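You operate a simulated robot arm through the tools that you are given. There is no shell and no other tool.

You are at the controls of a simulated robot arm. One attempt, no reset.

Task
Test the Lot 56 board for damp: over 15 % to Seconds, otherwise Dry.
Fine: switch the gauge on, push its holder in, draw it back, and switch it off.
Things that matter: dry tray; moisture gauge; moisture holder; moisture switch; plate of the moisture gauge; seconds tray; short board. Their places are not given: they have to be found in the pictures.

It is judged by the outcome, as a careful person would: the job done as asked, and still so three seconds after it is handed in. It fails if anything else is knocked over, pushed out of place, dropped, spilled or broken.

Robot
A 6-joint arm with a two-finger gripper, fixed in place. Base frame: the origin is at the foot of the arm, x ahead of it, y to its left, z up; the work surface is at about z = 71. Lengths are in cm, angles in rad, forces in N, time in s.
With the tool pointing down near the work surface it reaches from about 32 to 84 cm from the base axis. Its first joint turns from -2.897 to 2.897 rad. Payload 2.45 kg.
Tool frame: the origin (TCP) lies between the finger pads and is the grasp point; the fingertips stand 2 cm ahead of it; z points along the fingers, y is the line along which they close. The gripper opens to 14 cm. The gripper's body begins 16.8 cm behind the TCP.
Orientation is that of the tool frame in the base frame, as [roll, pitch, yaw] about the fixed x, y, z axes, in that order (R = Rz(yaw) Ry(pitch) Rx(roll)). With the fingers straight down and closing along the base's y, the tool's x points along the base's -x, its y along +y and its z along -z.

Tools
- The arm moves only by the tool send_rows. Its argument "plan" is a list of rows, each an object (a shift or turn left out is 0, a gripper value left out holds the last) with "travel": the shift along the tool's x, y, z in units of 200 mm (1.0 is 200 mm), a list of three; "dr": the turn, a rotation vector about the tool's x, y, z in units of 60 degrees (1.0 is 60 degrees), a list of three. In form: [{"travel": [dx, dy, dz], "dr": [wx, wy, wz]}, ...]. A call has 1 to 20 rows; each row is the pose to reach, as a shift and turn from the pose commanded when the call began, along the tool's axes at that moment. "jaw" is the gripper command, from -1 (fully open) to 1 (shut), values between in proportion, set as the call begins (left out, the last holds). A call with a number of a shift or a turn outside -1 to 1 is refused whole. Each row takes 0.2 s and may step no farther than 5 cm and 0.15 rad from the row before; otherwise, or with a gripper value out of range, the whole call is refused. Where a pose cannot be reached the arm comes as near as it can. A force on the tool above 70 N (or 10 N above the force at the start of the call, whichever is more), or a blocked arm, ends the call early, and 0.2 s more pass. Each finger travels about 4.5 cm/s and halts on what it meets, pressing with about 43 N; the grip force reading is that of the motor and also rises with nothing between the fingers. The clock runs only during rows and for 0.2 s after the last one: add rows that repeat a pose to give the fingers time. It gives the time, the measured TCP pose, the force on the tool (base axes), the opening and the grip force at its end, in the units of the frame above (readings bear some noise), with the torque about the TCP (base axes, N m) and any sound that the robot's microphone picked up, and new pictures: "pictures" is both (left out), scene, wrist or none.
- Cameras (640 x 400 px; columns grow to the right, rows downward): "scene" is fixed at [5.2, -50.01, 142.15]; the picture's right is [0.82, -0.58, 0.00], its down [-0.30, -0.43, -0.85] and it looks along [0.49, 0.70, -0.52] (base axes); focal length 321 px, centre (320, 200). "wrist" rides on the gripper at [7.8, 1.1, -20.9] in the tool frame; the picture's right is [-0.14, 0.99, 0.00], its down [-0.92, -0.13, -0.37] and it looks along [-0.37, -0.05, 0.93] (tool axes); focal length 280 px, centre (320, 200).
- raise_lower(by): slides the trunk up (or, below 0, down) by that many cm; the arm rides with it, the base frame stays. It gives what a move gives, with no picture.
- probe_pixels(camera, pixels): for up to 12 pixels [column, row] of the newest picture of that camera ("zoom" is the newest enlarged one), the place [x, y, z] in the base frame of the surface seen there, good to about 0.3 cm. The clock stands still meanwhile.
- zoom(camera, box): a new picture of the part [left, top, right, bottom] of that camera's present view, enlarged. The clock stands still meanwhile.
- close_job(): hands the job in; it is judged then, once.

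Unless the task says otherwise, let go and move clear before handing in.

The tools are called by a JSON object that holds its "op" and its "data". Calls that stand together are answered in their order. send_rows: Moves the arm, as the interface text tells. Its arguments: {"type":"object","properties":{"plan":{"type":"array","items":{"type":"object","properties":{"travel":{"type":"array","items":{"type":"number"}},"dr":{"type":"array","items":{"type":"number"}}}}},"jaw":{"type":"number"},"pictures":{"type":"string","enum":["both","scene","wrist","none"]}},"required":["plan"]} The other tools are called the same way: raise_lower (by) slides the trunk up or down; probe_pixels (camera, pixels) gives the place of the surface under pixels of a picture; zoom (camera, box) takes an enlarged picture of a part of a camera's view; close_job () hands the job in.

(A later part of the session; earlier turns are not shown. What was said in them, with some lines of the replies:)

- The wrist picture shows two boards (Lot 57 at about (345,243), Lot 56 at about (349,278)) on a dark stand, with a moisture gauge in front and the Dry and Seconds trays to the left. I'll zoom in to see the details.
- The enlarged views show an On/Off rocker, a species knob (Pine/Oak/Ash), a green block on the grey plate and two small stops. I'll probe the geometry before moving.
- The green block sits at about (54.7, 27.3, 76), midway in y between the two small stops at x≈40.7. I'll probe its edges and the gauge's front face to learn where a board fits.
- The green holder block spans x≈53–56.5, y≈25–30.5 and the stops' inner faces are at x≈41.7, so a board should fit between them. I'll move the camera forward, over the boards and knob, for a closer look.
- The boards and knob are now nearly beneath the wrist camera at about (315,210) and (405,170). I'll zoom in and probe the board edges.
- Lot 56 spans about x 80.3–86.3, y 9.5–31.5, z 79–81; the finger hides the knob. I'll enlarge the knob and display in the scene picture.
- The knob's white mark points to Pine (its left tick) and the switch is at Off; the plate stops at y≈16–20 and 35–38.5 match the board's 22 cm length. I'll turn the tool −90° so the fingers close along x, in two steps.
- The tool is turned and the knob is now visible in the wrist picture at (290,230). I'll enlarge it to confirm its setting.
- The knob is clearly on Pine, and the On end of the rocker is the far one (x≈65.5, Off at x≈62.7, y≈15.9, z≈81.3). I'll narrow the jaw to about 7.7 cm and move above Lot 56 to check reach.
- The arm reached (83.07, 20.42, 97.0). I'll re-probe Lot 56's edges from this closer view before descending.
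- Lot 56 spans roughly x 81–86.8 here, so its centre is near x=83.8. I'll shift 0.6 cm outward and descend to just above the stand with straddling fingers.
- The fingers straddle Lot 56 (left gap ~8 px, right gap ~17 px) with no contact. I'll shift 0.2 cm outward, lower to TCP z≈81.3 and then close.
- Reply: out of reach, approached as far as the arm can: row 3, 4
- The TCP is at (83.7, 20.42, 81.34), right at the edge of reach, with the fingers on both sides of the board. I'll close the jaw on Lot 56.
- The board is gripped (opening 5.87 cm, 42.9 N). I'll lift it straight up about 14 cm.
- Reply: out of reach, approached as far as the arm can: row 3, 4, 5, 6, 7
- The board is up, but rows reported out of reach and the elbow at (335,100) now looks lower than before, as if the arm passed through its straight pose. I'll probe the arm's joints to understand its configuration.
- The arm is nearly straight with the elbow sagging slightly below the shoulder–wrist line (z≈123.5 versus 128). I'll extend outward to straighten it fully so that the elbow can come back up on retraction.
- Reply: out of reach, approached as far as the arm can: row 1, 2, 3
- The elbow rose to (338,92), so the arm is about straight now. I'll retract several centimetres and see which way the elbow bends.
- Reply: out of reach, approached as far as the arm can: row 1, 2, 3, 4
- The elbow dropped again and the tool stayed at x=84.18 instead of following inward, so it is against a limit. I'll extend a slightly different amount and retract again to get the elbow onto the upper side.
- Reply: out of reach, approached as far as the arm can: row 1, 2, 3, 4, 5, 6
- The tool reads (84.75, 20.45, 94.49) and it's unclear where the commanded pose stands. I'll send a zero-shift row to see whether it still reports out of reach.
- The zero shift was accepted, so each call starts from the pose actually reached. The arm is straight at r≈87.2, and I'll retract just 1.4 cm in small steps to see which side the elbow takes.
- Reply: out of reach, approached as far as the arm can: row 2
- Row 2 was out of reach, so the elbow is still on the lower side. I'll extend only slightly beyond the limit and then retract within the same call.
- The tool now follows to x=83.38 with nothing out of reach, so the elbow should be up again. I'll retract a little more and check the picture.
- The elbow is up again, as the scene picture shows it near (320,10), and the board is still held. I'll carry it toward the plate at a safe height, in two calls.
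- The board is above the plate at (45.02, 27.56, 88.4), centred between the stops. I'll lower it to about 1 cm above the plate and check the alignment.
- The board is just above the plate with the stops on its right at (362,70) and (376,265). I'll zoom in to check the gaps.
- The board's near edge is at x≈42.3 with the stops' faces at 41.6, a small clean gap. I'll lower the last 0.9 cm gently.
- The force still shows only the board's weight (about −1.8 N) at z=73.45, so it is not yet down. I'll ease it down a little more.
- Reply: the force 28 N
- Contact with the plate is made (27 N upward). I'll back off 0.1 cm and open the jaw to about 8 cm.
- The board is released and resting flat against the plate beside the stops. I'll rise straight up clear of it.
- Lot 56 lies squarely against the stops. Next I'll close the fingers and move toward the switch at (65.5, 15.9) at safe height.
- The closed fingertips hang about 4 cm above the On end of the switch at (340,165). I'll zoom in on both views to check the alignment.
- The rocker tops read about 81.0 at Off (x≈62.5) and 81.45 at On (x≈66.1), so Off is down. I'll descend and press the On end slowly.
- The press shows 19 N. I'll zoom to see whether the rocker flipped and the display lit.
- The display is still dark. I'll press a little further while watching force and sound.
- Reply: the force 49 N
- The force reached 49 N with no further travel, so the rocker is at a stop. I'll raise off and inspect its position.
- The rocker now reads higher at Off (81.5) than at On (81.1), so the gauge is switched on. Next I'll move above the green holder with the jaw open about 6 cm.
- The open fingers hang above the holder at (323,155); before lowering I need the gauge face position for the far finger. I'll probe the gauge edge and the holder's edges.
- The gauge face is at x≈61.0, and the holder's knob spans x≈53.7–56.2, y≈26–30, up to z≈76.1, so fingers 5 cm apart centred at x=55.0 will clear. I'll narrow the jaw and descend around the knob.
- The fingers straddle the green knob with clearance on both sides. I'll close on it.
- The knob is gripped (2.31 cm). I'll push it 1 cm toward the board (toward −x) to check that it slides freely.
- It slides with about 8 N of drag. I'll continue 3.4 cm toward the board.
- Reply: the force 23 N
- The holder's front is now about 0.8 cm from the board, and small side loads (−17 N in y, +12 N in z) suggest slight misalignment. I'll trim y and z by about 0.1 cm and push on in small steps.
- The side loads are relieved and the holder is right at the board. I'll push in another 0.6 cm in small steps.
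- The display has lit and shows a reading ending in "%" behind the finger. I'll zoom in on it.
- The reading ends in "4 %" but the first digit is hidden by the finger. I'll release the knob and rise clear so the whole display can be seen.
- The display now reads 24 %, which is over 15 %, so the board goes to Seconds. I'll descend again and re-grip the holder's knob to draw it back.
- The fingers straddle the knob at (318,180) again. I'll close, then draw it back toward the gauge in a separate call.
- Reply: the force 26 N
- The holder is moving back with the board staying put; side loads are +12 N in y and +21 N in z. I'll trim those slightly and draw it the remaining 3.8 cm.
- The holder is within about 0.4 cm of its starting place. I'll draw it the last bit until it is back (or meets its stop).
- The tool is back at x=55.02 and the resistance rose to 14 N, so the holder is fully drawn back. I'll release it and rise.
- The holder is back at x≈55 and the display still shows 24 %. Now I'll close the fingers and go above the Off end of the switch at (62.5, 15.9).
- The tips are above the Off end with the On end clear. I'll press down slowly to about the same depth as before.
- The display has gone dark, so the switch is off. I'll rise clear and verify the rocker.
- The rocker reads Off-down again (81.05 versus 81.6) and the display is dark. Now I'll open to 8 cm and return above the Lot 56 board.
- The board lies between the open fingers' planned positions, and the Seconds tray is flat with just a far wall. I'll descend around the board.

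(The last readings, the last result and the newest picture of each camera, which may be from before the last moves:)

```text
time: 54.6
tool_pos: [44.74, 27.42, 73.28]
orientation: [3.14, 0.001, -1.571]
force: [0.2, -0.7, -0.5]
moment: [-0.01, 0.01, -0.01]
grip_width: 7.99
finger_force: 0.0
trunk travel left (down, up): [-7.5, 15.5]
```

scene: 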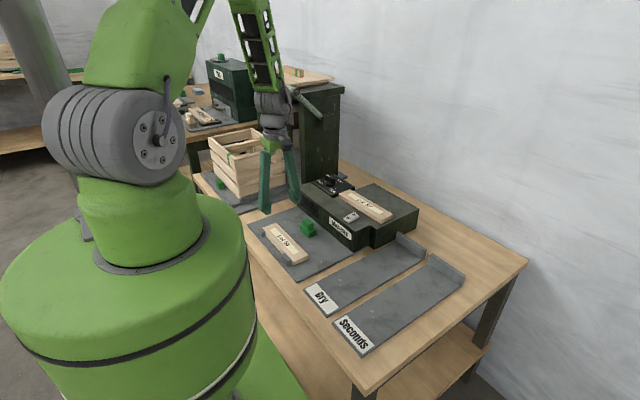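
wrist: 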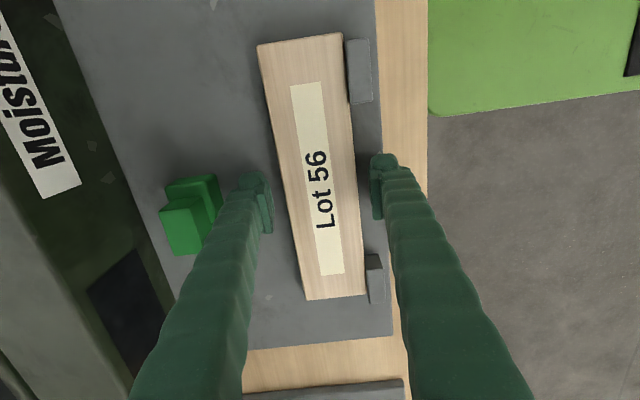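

The fingers straddle the board evenly. I'll close and then lift.

{"op": "send_rows", "data": {"jaw": 1, "plan": [{"travel": [0, 0, 0]}, {"travel": [0, 0, 0]}, {"travel": [0, 0, 0]}, {"travel": [0, 0, 0]}, {"travel": [0, 0, 0]}], "pictures": "none"}}

{"op": "send_rows", "data": {"plan": [{"travel": [0, 0, -0.04]}, {"travel": [0, 0, -0.15]}, {"travel": [0, 0, -0.35]}, {"travel": [0, 0, -0.55]}, {"travel": [0, 0, -0.75]}, {"travel": [0, 0, -0.95]}], "pictures": "both"}}

```text
time: 55.8
tool_pos: [44.68, 27.55, 73.31]
orientation: [-3.141, 0.0, -1.568]
force: [-0.7, 1.2, -1.1]
moment: [0.01, 0.03, -0.03]
grip_width: 5.84
finger_force: 42.8
trunk travel left (down, up): [-7.5, 15.5]
```

```text
time: 57.2
tool_pos: [44.66, 27.37, 92.46]
orientation: [-3.141, 0.001, -1.572]
force: [-0.3, -0.8, -0.6]
moment: [0.03, -0.01, -0.01]
grip_width: 5.85
finger_force: 43.1
trunk travel left (down, up): [-7.5, 15.5]
```

scene: 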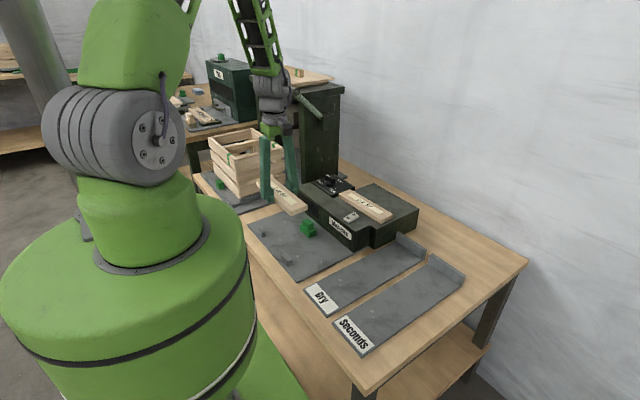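
wrist: 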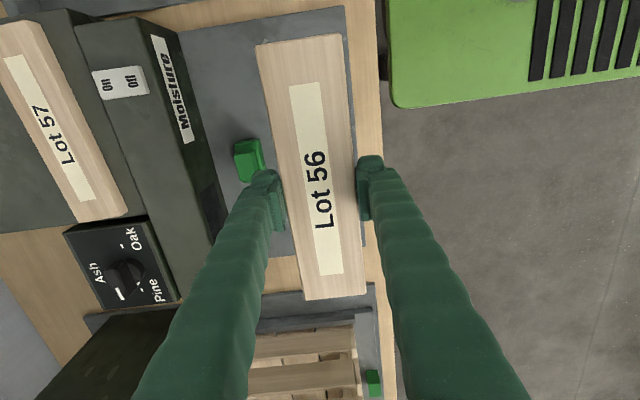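

Lot 56 is lifted to z≈92. I'll carry it over toward the Seconds tray in two calls at this height.

{"op": "send_rows", "data": {"plan": [{"travel": [0.1, -0.03, 0]}, {"travel": [0.25, -0.08, 0]}, {"travel": [0.42, -0.14, 0]}, {"travel": [0.6, -0.2, 0]}, {"travel": [0.78, -0.26, 0]}, {"travel": [0.92, -0.31, 0]}, {"travel": [1.0, -0.34, 0]}], "pictures": "none"}}

{"op": "send_rows", "data": {"plan": [{"travel": [0.1, -0.03, 0]}, {"travel": [0.25, -0.08, 0]}, {"travel": [0.42, -0.14, 0]}, {"travel": [0.6, -0.2, 0]}, {"travel": [0.78, -0.26, 0]}, {"travel": [0.92, -0.31, 0]}, {"travel": [1.0, -0.34, 0]}], "pictures": "none"}}

{"op": "send_rows", "data": {"plan": [{"dr": [0, 0, 0.1]}, {"dr": [0, 0, 0.22]}, {"dr": [0, 0, 0.35]}, {"dr": [0, 0, 0.48]}, {"dr": [0, 0, 0.61]}, {"dr": [0, 0, 0.74]}, {"dr": [0, 0, 0.87]}, {"dr": [0, 0, 0.98]}], "pictures": "scene"}}

```text
time: 58.8
tool_pos: [51.31, 7.43, 92.6]
orientation: [-3.142, 0.001, -1.57]
force: [0.3, 0.0, -1.3]
moment: [0.05, 0.02, 0.0]
grip_width: 5.85
finger_force: 42.8
trunk travel left (down, up): [-7.5, 15.5]
```

```text
time: 60.4
tool_pos: [58.06, -12.63, 92.26]
orientation: [-3.141, 0.001, -1.572]
force: [0.6, -0.3, -0.7]
moment: [0.02, 0.0, -0.03]
grip_width: 5.87
finger_force: 43.1
trunk travel left (down, up): [-7.5, 15.5]
```

```text
time: 62.2
tool_pos: [58.19, -12.56, 92.36]
orientation: [-3.14, -0.001, -2.599]
force: [0.4, 0.3, -0.9]
moment: [0.01, 0.03, 0.06]
grip_width: 5.85
finger_force: 43.0
trunk travel left (down, up): [-7.5, 15.5]
```

scene: 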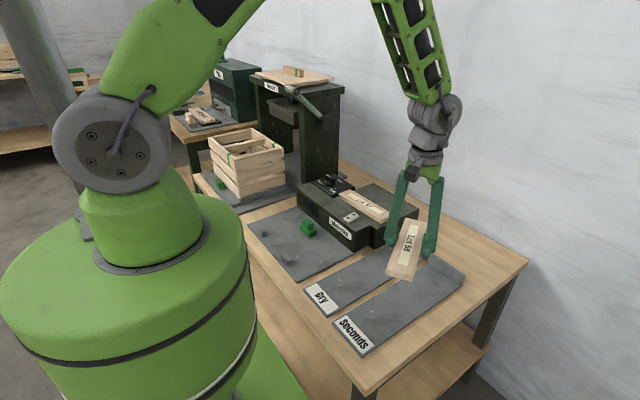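

The board is over the Seconds tray with about 31° of turn remaining. I'll finish the turn so that the board lies along x.

{"op": "send_rows", "data": {"plan": [{"dr": [0, 0, 0.13]}, {"dr": [0, 0, 0.26]}, {"dr": [0, 0, 0.39]}, {"dr": [0, 0, 0.518]}, {"dr": [0, 0, 0.518]}], "pictures": "both"}}

```text
time: 63.4
tool_pos: [58.21, -12.54, 92.32]
orientation: [-3.14, -0.001, -3.141]
force: [1.2, 0.1, -0.5]
moment: [-0.03, -0.03, 0.01]
grip_width: 5.85
finger_force: 43.0
trunk travel left (down, up): [-7.5, 15.5]
```

scene: 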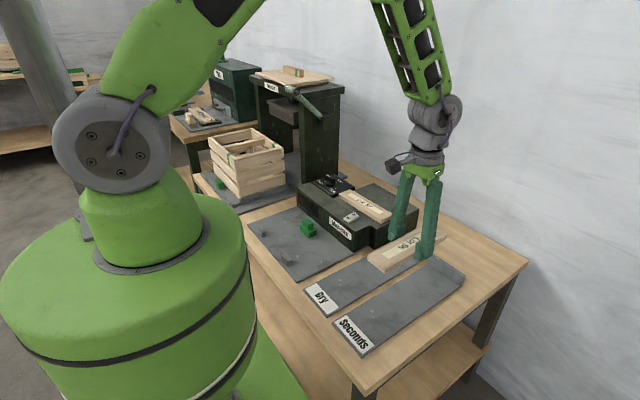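
wrist: 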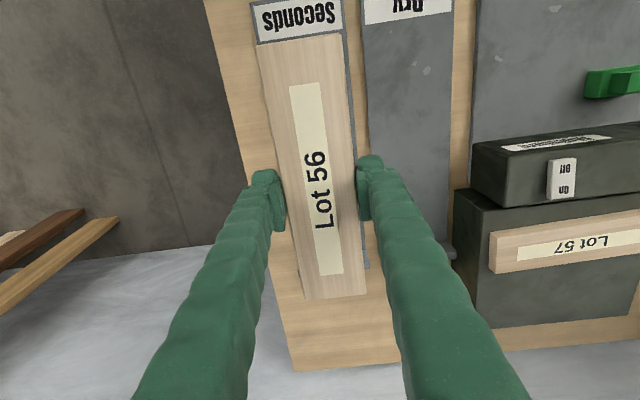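

The board is aligned with the tray. I'll probe the tray's side edges to centre it before lowering.

{"op": "zoom", "data": {"camera": "scene", "box": [320, 240, 480, 370]}}

{"op": "probe_pixels", "data": {"camera": "zoom", "pixels": [[180, 240], [190, 245], [200, 250], [210, 255], [330, 335], [340, 340], [320, 330], [310, 325], [250, 290], [440, 80], [560, 150], [540, 170]]}}

```text
3.08 times, centred on (400, 305) of scene
```

zoom: 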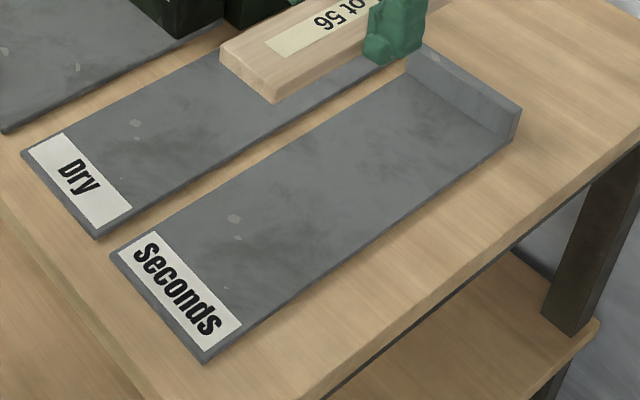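

```text
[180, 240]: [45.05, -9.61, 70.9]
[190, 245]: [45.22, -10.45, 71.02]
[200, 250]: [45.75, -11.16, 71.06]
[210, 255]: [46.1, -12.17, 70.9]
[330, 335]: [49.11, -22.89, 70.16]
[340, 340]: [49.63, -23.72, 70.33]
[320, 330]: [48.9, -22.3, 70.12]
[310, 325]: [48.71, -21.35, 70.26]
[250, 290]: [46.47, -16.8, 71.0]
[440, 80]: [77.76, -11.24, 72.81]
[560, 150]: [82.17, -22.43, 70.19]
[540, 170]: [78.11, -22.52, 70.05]
```

{"op": "probe_pixels", "data": {"camera": "zoom", "pixels": [[150, 225], [160, 225], [170, 225], [270, 300], [275, 305], [280, 310], [260, 160], [270, 165], [390, 222], [400, 228], [410, 60], [515, 120]]}}

{"op": "probe_pixels", "data": {"camera": "scene", "pixels": [[426, 258], [427, 254], [464, 275], [463, 270], [376, 350], [370, 354], [348, 324], [350, 320]]}}

```text
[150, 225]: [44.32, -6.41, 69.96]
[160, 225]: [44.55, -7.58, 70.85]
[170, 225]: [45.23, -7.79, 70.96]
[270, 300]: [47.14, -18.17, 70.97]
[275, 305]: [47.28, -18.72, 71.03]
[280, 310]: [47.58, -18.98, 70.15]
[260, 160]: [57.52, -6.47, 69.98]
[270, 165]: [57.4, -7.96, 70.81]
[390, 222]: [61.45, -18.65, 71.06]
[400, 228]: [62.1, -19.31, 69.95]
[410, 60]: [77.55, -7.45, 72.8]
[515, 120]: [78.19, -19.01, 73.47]
```

```text
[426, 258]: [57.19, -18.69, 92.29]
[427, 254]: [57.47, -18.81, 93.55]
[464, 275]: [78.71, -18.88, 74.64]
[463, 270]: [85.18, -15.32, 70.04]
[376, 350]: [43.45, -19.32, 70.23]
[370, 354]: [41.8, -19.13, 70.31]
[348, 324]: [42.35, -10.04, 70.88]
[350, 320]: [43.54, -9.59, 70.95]
```

The Seconds tray spans y≈−7.3 to −18.9 with its wall at x≈77.5, so I'll centre the board at (59.5, −13.1). I'll shift and lower it to about 1 cm above the tray.

{"op": "send_rows", "data": {"plan": [{"travel": [-0.03, -0.015, 0.1]}, {"travel": [-0.065, -0.028, 0.28]}, {"travel": [-0.065, -0.028, 0.46]}, {"travel": [-0.065, -0.028, 0.64]}, {"travel": [-0.065, -0.028, 0.78]}, {"travel": [-0.065, -0.028, 0.86]}, {"travel": [-0.065, -0.028, 0.9]}], "pictures": "both"}}

```text
time: 65.0
tool_pos: [59.43, -13.25, 74.24]
orientation: [3.141, 0.001, -3.138]
force: [0.2, 0.4, -1.0]
moment: [0.02, -0.03, -0.02]
grip_width: 5.88
finger_force: 43.2
trunk travel left (down, up): [-7.5, 15.5]
```

scene: 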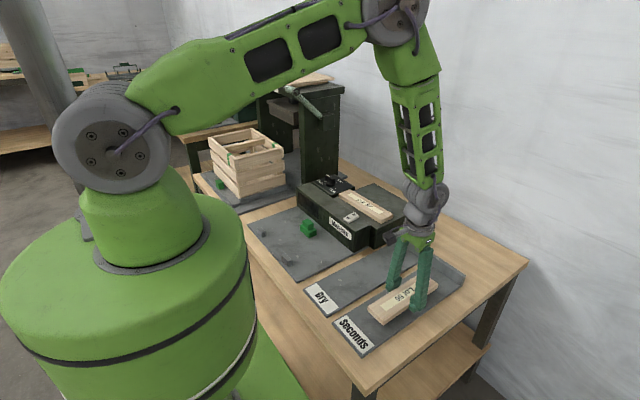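
wrist: 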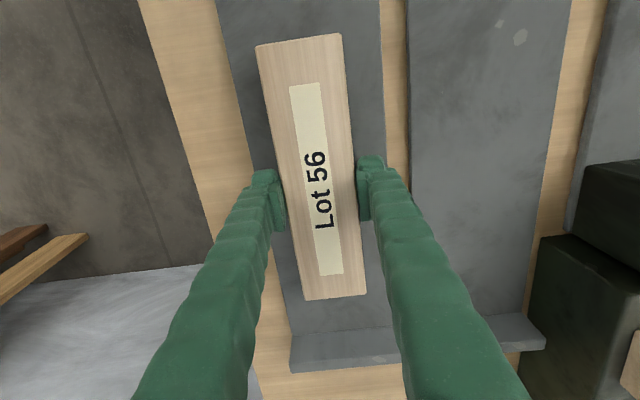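

The board hovers centred over the Seconds tray, clear of the far wall at (345,350). I'll lower it the last centimetre gently.

{"op": "send_rows", "data": {"plan": [{"travel": [0, 0, 0.02]}, {"travel": [0, 0, 0.035]}, {"travel": [0, 0, 0.044]}, {"travel": [0, 0, 0.05]}], "pictures": "none"}}

```text
time: 66.0
tool_pos: [59.53, -13.21, 73.22]
orientation: [3.14, 0.002, -3.139]
force: [0.0, -0.2, -1.5]
moment: [0.0, -0.04, -0.01]
grip_width: 5.88
finger_force: 42.8
trunk travel left (down, up): [-7.5, 15.5]
```

{"op": "send_rows", "data": {"plan": [{"travel": [0, 0, 0.006]}, {"travel": [0, 0, 0.011]}], "pictures": "none"}}

```text
time: 66.6
tool_pos: [59.38, -13.16, 73.02]
orientation: [-3.141, 0.001, -3.141]
force: [-0.9, 0.7, 2.0]
moment: [0.01, 0.04, -0.01]
grip_width: 5.86
finger_force: 42.6
trunk travel left (down, up): [-7.5, 15.5]
```

The force turned to +2 N at z=73.02, so contact is just beginning. I'll ease down slightly more to confirm before opening.

{"op": "send_rows", "data": {"plan": [{"travel": [0, 0, 0.004]}], "pictures": "none"}}

```text
time: 67.0
tool_pos: [59.5, -13.19, 73.1]
orientation: [-3.141, 0.002, -3.14]
force: [-2.3, -4.5, 12.4]
moment: [-0.05, 0.5, 0.06]
grip_width: 5.85
finger_force: 42.7
trunk travel left (down, up): [-7.5, 15.5]
```

Contact is confirmed at 12 N. I'll open the jaw to about 7.6 cm with a tiny lift, holding place.

{"op": "send_rows", "data": {"jaw": -0.09, "plan": [{"travel": [0, 0, -0.002]}, {"travel": [0, 0, -0.002]}, {"travel": [0, 0, -0.002]}, {"travel": [0, 0, -0.002]}], "pictures": "wrist"}}

```text
time: 68.0
tool_pos: [59.47, -13.14, 72.98]
orientation: [3.141, -0.001, -3.14]
force: [0.4, 0.4, -0.1]
moment: [0.04, 0.01, 0.04]
grip_width: 7.62
finger_force: 0.2
trunk travel left (down, up): [-7.5, 15.5]
```

wrist: 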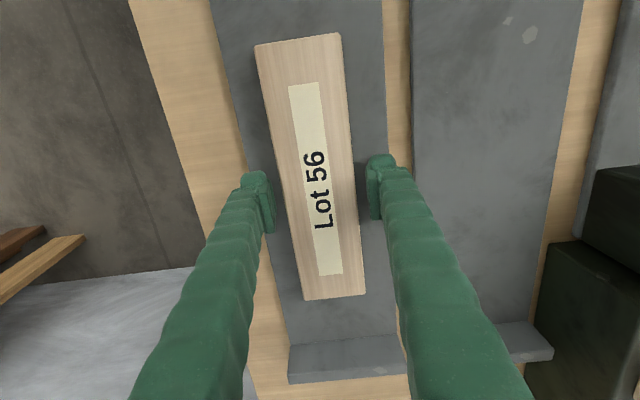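

The board rests flat in the tray with the fingers clear on both sides. I'll rise straight up and look over the scene.

{"op": "send_rows", "data": {"plan": [{"travel": [0, 0, -0.05]}, {"travel": [0, 0, -0.2]}, {"travel": [0, 0, -0.4]}, {"travel": [0, 0, -0.6]}, {"travel": [0, 0, -0.8]}, {"travel": [0, 0, -1.0]}], "pictures": "both"}}

{"op": "zoom", "data": {"camera": "scene", "box": [240, 160, 480, 370]}}

```text
time: 69.4
tool_pos: [59.45, -13.11, 92.98]
orientation: [-3.141, -0.002, -3.14]
force: [-0.1, -0.3, 0.4]
moment: [-0.02, -0.02, 0.0]
grip_width: 7.62
finger_force: 0.0
trunk travel left (down, up): [-7.5, 15.5]
```

scene: 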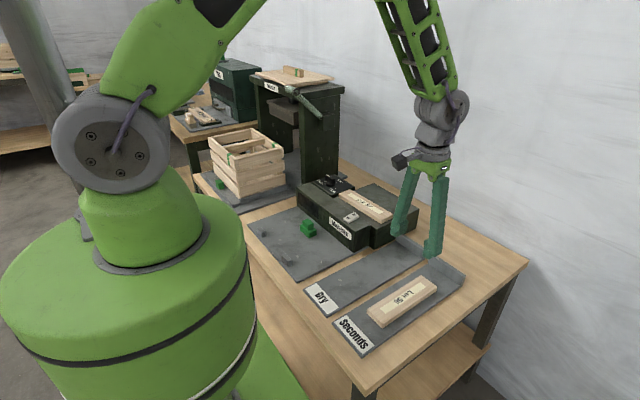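
wrist: 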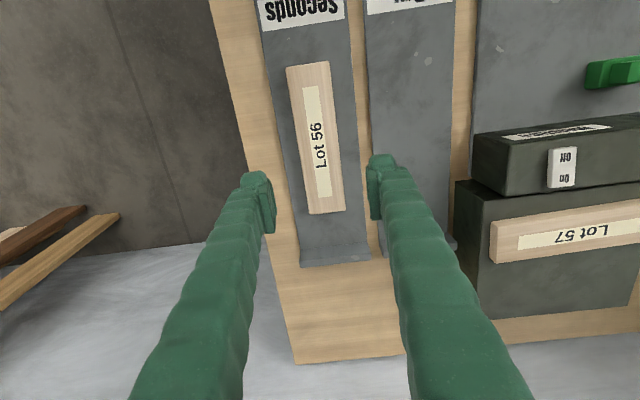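

```text
1.90 times, centred on (360, 265) of scene
```

zoom: 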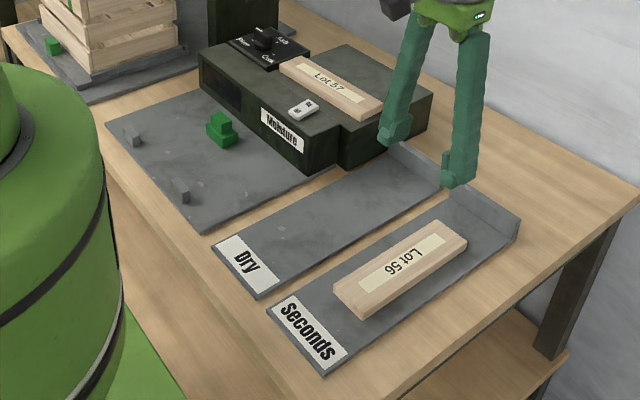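

The pictures show Lot 56 lying flat in the Seconds tray. The gauge is dark and switched off, its holder is drawn back, Lot 57 is untouched and the gripper is clear. I'll hand the job in.

{"op": "close_job", "data": {}}

```text
The job is handed in.
```

The Lot 56 board read 24 % on the moisture gauge, which is over 15 %, so I put it in the Seconds tray and handed the job in.

- **Gauge:** I switched it on, pushed the holder in against the board, drew it back to its starting place and switched the gauge off. The display was dark afterwards.
- **Wood setting:** the gauge's dial was already on Pine and I left it there. Neither the task nor the board's label names the wood, so the reading assumes pine.
- **Everything else:** the last pictures showed Lot 57 where it was, nothing knocked over, and the gripper clear of the tray.

The arm reached its limit when picking up the board, and its elbow bent the wrong way. I had to move the arm in and out a few times to correct it. The board stayed gripped throughout.
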